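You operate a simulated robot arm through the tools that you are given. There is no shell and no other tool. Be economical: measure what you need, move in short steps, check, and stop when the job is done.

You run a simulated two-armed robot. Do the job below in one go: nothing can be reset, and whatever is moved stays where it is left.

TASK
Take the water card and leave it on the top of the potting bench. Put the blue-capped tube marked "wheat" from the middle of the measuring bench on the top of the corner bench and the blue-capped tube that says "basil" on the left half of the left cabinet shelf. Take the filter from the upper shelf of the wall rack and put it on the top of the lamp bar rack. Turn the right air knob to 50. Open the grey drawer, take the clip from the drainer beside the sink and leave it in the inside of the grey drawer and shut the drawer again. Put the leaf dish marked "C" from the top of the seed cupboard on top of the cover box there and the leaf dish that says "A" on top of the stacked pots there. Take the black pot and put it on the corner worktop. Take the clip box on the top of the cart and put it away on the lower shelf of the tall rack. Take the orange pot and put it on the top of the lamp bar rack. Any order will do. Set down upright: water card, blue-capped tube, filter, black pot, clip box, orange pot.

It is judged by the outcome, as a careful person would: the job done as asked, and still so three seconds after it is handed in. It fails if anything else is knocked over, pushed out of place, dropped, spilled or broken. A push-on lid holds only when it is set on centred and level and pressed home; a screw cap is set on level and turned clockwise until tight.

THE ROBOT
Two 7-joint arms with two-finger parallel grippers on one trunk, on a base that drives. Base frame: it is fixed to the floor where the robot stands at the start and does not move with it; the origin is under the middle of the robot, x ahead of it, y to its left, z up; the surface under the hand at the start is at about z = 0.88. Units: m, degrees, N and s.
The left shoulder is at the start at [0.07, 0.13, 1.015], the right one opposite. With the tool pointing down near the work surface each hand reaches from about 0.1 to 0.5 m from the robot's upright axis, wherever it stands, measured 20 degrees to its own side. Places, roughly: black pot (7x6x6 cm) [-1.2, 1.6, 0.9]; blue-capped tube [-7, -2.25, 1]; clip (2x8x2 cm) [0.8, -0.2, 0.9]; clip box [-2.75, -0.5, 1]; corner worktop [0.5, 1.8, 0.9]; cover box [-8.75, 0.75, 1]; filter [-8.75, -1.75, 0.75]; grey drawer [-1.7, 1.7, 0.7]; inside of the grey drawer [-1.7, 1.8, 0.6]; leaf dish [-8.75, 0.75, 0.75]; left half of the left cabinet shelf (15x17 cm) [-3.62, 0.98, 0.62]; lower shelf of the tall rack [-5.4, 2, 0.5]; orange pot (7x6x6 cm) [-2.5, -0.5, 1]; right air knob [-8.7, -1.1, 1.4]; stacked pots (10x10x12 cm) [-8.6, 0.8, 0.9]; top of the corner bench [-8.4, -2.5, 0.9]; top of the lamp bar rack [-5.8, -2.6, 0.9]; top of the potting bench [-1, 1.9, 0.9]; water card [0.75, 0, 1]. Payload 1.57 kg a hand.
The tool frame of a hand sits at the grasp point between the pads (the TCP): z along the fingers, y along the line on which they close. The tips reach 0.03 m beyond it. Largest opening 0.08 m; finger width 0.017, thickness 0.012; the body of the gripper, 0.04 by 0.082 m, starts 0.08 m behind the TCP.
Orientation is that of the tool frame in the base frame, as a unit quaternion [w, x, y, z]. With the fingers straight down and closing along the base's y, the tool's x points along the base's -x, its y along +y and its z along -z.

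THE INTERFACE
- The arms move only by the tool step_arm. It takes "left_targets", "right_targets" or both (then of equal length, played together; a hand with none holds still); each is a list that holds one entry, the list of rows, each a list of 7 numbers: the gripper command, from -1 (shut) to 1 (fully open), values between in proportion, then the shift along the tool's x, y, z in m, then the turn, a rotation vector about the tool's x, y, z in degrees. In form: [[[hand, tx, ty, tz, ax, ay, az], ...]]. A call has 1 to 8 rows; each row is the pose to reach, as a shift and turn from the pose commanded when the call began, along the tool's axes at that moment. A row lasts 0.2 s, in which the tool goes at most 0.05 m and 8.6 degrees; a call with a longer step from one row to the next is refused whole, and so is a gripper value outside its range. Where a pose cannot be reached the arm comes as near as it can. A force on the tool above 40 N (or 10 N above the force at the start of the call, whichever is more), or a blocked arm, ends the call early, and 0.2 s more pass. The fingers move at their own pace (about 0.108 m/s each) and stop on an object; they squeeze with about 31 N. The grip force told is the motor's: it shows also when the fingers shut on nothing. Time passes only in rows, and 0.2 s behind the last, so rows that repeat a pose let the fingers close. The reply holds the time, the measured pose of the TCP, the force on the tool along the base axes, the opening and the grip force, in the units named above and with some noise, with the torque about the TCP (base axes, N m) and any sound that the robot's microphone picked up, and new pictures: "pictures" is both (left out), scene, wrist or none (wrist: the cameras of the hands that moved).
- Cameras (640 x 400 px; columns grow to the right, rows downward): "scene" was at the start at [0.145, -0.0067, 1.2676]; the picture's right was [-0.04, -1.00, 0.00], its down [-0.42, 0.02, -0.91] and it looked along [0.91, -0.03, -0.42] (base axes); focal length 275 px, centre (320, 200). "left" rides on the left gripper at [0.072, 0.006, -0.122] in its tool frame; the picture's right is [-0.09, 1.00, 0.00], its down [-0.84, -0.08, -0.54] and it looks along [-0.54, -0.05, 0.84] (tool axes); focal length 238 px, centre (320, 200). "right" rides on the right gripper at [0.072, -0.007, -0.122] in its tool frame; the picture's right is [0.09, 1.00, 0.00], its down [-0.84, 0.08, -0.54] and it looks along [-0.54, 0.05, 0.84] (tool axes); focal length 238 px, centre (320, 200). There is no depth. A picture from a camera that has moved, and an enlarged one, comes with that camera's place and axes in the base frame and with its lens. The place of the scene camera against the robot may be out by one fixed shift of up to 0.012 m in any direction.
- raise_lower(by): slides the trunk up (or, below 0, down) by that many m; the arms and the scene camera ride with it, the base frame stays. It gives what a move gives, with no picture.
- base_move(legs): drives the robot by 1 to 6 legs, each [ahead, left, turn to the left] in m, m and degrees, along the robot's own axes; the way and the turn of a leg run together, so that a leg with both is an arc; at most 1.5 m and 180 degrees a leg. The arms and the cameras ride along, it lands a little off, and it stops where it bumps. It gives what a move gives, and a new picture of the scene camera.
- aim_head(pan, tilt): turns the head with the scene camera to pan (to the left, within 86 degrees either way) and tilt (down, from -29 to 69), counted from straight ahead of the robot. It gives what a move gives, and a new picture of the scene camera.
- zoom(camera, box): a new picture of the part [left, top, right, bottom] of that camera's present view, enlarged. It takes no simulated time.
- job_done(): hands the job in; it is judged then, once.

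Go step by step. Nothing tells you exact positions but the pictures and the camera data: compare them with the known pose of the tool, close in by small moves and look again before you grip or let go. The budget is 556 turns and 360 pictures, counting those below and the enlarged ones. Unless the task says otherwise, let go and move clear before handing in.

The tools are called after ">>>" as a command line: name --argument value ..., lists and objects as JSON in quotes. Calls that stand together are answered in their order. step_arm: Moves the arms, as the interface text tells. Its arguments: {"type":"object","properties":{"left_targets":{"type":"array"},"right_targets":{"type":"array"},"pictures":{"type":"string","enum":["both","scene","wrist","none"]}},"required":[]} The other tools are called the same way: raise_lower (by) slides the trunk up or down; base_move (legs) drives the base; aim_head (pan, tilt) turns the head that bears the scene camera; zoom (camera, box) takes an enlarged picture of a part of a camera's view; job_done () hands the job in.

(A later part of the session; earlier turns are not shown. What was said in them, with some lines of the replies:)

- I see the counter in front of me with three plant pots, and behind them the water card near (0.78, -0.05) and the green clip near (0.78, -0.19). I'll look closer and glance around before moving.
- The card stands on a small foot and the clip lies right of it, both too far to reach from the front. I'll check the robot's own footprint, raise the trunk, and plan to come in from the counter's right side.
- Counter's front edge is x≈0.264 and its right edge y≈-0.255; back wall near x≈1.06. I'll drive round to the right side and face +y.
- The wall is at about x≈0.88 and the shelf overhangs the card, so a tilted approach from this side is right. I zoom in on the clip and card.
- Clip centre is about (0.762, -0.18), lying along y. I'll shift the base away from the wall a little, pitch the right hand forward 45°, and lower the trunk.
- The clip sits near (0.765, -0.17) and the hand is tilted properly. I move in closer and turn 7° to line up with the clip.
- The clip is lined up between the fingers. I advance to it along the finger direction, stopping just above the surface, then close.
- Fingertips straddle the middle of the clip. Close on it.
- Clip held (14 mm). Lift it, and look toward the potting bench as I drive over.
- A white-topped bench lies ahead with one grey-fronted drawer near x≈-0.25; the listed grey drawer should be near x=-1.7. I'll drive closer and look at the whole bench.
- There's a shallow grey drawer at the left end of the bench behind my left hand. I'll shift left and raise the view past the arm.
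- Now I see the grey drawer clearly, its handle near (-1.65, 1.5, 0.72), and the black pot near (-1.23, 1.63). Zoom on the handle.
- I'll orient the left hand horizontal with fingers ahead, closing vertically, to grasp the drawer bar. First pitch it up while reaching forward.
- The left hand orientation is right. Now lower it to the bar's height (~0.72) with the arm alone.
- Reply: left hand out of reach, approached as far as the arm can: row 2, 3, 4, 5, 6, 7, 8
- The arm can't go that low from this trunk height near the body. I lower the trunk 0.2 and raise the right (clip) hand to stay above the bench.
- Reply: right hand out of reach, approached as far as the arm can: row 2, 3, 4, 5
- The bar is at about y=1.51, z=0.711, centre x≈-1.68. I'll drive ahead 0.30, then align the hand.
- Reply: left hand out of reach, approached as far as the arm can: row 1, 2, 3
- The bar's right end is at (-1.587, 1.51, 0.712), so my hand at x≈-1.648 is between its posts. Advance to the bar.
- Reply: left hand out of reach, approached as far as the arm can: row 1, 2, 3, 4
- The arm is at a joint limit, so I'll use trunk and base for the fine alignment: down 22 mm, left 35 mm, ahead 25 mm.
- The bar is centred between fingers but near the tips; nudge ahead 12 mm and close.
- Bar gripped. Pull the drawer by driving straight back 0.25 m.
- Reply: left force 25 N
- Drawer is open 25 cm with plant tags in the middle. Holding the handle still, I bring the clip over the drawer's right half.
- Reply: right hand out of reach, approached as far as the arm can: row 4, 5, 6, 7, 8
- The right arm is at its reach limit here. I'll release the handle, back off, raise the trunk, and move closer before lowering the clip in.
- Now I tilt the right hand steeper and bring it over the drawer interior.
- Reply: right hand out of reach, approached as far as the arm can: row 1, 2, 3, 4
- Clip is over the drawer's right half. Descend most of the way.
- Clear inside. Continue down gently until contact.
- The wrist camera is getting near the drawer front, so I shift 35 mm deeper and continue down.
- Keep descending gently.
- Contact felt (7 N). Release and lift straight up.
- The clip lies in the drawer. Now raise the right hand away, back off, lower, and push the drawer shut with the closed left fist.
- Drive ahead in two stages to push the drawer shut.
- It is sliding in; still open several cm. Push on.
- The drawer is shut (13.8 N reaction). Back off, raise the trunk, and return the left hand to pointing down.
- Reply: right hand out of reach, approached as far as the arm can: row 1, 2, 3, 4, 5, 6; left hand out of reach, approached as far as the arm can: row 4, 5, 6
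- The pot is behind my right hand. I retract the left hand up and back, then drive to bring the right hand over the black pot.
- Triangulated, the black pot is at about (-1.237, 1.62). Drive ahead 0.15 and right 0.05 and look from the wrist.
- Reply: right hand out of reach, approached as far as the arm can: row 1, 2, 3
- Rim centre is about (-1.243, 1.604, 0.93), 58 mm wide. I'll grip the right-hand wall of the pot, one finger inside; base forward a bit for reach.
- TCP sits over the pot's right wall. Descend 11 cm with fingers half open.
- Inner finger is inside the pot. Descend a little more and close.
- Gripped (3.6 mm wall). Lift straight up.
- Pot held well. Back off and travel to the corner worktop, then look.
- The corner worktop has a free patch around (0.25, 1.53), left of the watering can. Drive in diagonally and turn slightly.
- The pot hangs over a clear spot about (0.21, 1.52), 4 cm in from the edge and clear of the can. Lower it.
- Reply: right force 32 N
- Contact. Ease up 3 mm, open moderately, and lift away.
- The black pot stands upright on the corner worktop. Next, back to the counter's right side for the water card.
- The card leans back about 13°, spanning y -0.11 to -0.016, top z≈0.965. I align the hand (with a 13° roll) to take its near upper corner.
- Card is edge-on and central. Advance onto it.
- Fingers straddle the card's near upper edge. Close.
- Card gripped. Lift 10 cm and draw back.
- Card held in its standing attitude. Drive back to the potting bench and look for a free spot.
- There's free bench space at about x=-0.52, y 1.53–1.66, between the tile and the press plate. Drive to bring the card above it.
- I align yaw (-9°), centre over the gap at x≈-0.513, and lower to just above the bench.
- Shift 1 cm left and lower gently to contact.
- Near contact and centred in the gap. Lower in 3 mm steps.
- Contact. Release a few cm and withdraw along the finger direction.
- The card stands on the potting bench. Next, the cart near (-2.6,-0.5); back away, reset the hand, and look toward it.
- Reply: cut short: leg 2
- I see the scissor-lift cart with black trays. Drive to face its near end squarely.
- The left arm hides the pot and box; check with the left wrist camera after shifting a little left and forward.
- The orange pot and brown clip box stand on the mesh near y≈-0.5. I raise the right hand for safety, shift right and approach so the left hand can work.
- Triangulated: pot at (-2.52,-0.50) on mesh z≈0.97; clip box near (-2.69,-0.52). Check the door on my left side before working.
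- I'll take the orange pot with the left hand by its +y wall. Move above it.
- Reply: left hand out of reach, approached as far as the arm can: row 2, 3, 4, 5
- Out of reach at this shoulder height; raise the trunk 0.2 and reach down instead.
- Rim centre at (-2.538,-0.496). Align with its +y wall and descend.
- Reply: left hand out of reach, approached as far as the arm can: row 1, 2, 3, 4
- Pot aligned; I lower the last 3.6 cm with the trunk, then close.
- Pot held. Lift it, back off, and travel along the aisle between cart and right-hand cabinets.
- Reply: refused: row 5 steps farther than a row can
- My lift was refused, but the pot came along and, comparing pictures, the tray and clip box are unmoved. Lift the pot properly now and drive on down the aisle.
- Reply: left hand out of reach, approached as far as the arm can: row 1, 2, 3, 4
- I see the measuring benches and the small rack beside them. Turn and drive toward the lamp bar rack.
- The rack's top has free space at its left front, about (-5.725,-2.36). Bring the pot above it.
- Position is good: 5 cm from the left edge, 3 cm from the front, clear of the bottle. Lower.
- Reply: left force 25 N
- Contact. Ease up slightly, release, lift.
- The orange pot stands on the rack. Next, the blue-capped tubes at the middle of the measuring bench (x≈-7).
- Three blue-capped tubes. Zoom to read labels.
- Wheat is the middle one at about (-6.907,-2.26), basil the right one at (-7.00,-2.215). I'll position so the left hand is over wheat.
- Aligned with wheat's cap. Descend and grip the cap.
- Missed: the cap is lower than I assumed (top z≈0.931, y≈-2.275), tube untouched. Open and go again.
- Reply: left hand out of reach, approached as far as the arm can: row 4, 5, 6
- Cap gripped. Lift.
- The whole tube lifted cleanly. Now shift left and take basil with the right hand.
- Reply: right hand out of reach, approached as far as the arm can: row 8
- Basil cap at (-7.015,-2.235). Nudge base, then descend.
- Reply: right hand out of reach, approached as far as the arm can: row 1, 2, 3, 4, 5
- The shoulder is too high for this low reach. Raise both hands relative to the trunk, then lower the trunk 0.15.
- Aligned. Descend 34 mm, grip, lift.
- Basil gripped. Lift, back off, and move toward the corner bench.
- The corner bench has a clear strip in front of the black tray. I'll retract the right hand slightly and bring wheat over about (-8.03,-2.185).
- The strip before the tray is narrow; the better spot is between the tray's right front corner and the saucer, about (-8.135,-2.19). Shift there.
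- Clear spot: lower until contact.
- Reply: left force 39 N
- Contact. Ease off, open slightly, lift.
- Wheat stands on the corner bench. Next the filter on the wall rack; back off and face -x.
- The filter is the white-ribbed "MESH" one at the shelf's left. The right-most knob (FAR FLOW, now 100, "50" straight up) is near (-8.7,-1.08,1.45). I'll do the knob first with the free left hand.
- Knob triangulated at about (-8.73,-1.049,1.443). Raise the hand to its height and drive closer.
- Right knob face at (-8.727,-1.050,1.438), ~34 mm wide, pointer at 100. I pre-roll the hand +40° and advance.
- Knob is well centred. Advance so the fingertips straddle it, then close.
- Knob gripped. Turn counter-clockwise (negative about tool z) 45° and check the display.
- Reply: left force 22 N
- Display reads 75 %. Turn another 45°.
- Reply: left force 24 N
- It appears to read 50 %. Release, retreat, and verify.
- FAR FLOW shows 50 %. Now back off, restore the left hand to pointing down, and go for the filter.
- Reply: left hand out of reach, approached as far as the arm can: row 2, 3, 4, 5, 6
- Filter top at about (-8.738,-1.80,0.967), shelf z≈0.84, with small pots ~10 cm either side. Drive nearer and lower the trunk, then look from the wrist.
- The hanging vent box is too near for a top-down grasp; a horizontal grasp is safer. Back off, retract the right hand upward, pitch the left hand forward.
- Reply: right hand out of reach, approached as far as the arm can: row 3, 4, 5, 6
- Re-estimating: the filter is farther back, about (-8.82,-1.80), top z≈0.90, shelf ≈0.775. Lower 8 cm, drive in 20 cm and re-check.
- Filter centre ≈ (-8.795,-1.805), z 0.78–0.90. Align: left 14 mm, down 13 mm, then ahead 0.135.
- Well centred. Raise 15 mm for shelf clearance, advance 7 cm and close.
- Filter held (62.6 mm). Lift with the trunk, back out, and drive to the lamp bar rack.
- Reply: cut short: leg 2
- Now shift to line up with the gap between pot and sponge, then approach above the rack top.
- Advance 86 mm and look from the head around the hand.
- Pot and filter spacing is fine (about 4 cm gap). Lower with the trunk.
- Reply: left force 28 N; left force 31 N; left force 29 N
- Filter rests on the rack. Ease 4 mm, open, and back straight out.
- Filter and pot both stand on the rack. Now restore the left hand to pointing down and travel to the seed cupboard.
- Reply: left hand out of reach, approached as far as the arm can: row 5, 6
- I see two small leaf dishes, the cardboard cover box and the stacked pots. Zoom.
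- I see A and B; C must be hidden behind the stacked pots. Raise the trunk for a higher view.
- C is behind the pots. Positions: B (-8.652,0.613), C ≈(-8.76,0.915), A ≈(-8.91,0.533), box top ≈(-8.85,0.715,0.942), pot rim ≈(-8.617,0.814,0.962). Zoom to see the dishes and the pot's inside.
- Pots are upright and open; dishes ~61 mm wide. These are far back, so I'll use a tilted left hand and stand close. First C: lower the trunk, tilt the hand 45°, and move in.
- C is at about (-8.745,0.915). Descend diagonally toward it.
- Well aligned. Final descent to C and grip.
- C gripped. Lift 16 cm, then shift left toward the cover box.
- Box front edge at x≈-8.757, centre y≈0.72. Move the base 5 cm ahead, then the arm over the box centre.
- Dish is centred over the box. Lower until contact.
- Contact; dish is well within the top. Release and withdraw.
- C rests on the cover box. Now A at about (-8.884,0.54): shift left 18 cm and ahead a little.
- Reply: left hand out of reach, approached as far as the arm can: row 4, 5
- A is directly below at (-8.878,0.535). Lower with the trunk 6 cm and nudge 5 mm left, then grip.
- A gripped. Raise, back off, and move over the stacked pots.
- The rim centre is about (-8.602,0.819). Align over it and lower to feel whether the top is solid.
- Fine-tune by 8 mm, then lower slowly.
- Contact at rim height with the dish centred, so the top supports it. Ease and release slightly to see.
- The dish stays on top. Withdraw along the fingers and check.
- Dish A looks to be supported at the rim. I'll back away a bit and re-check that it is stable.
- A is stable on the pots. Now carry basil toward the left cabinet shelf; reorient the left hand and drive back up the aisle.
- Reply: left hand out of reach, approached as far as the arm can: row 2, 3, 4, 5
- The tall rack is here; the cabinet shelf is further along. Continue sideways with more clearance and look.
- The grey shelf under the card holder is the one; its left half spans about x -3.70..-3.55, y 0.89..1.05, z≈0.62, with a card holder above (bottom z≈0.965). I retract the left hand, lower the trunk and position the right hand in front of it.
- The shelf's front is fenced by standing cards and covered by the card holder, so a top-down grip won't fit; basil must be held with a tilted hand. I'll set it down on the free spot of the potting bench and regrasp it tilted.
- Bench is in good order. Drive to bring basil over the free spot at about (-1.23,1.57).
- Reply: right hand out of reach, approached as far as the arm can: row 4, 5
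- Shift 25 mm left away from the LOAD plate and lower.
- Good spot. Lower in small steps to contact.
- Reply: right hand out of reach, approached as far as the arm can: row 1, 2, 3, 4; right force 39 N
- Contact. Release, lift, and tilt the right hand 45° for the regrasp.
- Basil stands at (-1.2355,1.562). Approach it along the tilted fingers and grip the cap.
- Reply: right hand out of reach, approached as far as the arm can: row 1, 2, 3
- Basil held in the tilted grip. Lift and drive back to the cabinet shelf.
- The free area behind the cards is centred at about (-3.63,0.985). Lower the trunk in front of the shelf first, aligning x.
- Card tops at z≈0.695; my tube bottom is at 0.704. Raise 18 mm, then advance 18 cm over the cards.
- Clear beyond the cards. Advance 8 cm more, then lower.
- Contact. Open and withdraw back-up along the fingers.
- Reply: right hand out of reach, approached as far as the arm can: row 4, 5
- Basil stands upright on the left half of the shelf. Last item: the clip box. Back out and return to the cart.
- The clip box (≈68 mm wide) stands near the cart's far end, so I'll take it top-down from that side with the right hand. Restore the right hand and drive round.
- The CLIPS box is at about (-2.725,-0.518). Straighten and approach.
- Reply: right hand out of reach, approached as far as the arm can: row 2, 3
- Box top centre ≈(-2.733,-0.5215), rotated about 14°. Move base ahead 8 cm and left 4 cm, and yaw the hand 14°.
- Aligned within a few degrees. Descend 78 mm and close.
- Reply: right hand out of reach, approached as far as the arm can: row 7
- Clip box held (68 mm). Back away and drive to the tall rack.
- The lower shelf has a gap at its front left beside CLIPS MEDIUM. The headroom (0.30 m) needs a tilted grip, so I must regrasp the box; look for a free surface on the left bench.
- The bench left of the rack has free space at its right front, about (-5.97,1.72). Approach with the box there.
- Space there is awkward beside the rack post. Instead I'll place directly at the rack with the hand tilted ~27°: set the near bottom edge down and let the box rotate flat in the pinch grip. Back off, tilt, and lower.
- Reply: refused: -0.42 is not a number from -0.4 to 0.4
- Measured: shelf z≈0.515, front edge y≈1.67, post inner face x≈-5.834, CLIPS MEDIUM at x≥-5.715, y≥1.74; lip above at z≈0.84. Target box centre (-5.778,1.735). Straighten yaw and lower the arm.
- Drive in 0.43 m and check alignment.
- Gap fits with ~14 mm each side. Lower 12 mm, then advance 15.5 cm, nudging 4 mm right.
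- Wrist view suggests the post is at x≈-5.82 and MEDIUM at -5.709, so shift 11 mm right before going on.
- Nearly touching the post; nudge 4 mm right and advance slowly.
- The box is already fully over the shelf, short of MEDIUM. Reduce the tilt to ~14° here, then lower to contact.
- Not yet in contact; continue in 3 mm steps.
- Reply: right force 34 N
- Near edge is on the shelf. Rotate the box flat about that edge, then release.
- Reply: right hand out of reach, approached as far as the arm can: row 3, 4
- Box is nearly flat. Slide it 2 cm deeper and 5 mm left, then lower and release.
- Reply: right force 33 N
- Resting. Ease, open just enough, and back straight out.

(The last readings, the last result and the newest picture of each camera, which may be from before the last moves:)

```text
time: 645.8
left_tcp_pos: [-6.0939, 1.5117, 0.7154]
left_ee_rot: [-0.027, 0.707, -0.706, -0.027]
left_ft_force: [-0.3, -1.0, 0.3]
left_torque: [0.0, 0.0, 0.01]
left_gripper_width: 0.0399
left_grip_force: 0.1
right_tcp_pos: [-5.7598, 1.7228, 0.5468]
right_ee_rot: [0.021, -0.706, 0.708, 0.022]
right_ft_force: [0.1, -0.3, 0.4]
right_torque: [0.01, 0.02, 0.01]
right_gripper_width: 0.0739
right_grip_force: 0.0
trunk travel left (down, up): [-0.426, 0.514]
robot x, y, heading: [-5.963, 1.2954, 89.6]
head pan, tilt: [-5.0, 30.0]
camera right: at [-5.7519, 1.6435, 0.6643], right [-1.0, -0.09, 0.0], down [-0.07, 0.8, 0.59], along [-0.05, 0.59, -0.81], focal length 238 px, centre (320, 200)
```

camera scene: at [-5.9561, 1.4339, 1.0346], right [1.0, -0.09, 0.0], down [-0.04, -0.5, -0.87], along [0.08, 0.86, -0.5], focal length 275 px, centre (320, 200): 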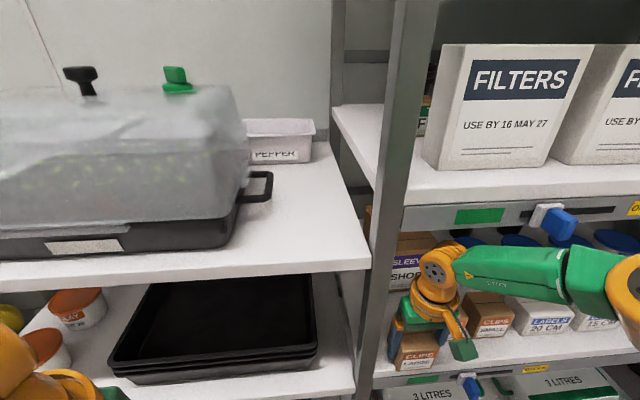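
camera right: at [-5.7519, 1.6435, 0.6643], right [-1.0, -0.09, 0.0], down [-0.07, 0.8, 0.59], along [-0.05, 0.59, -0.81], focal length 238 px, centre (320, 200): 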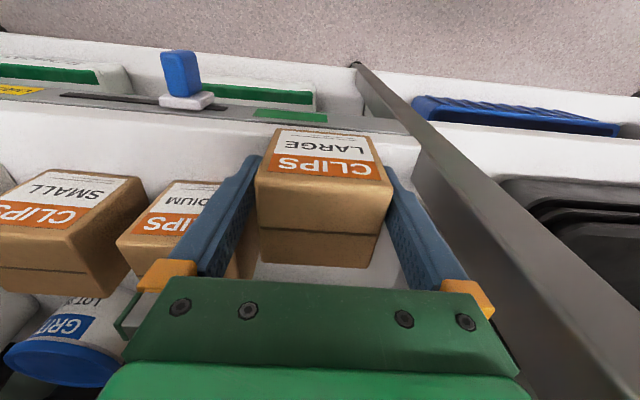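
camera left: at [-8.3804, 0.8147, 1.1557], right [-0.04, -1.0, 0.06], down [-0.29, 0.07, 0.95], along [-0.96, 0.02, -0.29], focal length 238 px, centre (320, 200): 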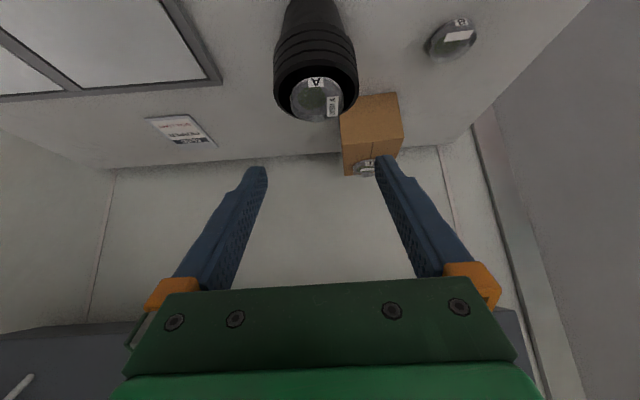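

>>> base_move --legs '[[-0.12, 0, 0]]'

>>> zoom --camera "right" --box '[0, 0, 640, 400]'

```text
time: 647.0
left_tcp_pos: [-6.0928, 1.3923, 0.7154]
left_ee_rot: [-0.027, 0.707, -0.706, -0.028]
left_ft_force: [-0.1, 0.3, 0.3]
left_torque: [0.02, 0.02, 0.01]
left_gripper_width: 0.0402
left_grip_force: 0.1
right_tcp_pos: [-5.7585, 1.6023, 0.5486]
right_ee_rot: [0.02, -0.707, 0.707, 0.023]
right_ft_force: [-1.5, -0.8, 0.5]
right_torque: [0.02, -0.01, 0.0]
right_gripper_width: 0.0741
right_grip_force: 0.1
trunk travel left (down, up): [-0.426, 0.514]
robot x, y, heading: [-5.9684, 1.1764, 89.9]
head pan, tilt: [-5.0, 30.0]
camera scene: at [-5.9551, 1.3156, 1.0333], right [1.0, -0.09, 0.0], down [-0.05, -0.5, -0.87], along [0.08, 0.86, -0.5], focal length 275 px, centre (320, 200)
```

scene: 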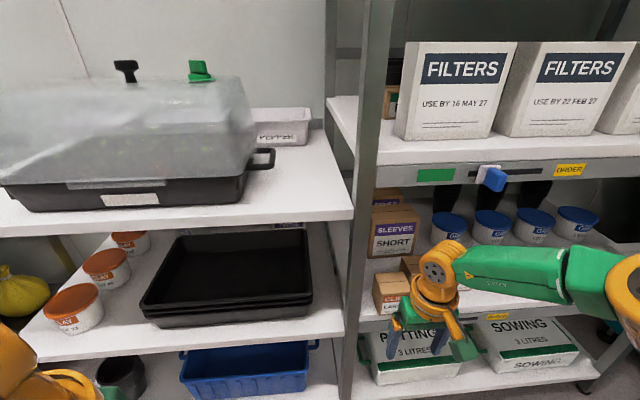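

```text
1.00 times, centred on (320, 200) of right (not enlarged: the box is as wide or as high as the picture)
camera zoom: at [-5.7519, 1.5234, 0.6646], right [-1.0, -0.09, 0.0], down [-0.07, 0.8, 0.59], along [-0.05, 0.59, -0.81], focal length 238 px, centre (320, 200)
```

zoom: 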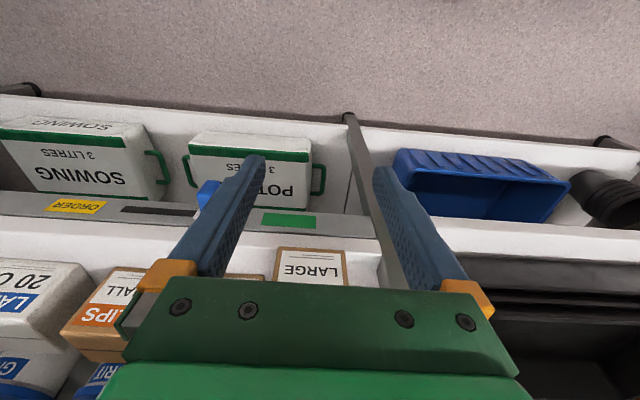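

The box stays on the shelf. Back away and take a last look at it.

>>> base_move --legs '[[-0.45, 0.1, 0]]'

>>> raise_lower --by 0.3

>>> zoom --camera "scene" --box '[260, 120, 540, 320]'

```text
time: 649.9
left_tcp_pos: [-6.1941, 0.9348, 0.7155]
left_ee_rot: [-0.027, 0.707, -0.706, -0.028]
left_ft_force: [-0.1, 0.1, 0.6]
left_torque: [-0.01, 0.02, 0.04]
left_gripper_width: 0.0404
left_grip_force: 0.2
right_tcp_pos: [-5.8614, 1.1439, 0.5476]
right_ee_rot: [0.02, -0.706, 0.708, 0.022]
right_ft_force: [0.8, 0.0, 0.3]
right_torque: [0.0, 0.01, -0.01]
right_gripper_width: 0.0741
right_grip_force: 0.1
trunk travel left (down, up): [-0.426, 0.514]
robot x, y, heading: [-6.0667, 0.7198, 89.7]
head pan, tilt: [-5.0, 30.0]
camera scene: at [-6.0571, 0.8582, 1.0333], right [1.0, -0.09, 0.0], down [-0.05, -0.5, -0.87], along [0.08, 0.86, -0.5], focal length 275 px, centre (320, 200)
```

scene: 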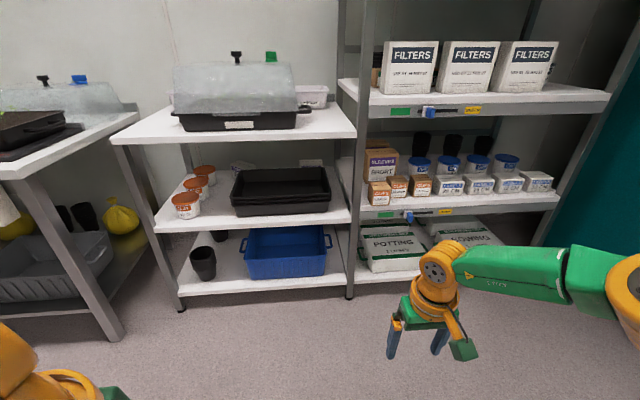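

```text
time: 652.9
left_tcp_pos: [-6.1956, 0.9362, 1.0158]
left_ee_rot: [-0.028, 0.707, -0.706, -0.027]
left_ft_force: [-0.3, -0.1, -0.4]
left_torque: [0.01, 0.02, 0.01]
left_gripper_width: 0.0399
left_grip_force: 0.0
right_tcp_pos: [-5.8613, 1.1448, 0.8467]
right_ee_rot: [0.02, -0.706, 0.708, 0.022]
right_ft_force: [0.5, 0.3, -0.2]
right_torque: [-0.02, 0.0, 0.01]
right_gripper_width: 0.074
right_grip_force: 0.0
trunk travel left (down, up): [-0.726, 0.214]
robot x, y, heading: [-6.068, 0.7216, 89.6]
head pan, tilt: [-5.0, 30.0]
```

```text
2.00 times, centred on (400, 220) of scene
camera zoom: at [-6.057, 0.8585, 1.3332], right [1.0, -0.09, 0.0], down [-0.05, -0.5, -0.87], along [0.08, 0.86, -0.5], focal length 550 px, centre (160, 160)
```

zoom: 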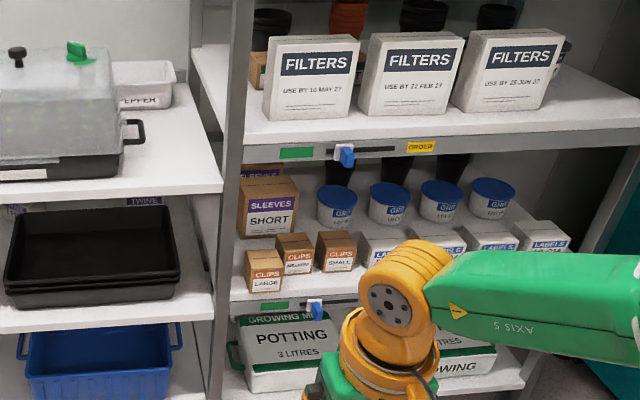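

The clip box stands on the lower shelf beside the other clip boxes; everything else checked as placed along the way. Handing in.

>>> job_done

```text
The job is handed in.
```

I did every part of the job and handed it in. I saw each item in place when I left it, but I did not go round and re-check everything at the end.

- **Water card:** upright on top of the potting bench.
- **Wheat tube:** upright on the corner bench.
- **Basil tube:** upright on the left half of the left cabinet shelf. I first set it down on the potting bench to change my grip, because the shelf was too low for the first one.
- **Filter (MESH) and orange pot:** upright on top of the lamp bar rack.
- **Right air knob:** turned to 50; its display read 50 %.
- **Clip:** inside the grey drawer, which is shut.
- **Leaf dish C:** on top of the cover box.
- **Leaf dish A:** on top of the stacked pots. It stayed in place after I let go.
- **Black pot:** upright on the corner worktop.
- **Clip box:** upright on the lower shelf of the tall rack, beside the other clip boxes.

Two things could matter in judging:

- **Orange pot:** one lift was refused, so I moved it sideways across the cart without raising it. The tray and clip box there looked unmoved in the pictures afterwards.
- **Turns cut short:** the base reported two turns as "cut short". I saw nothing knocked or moved either time.
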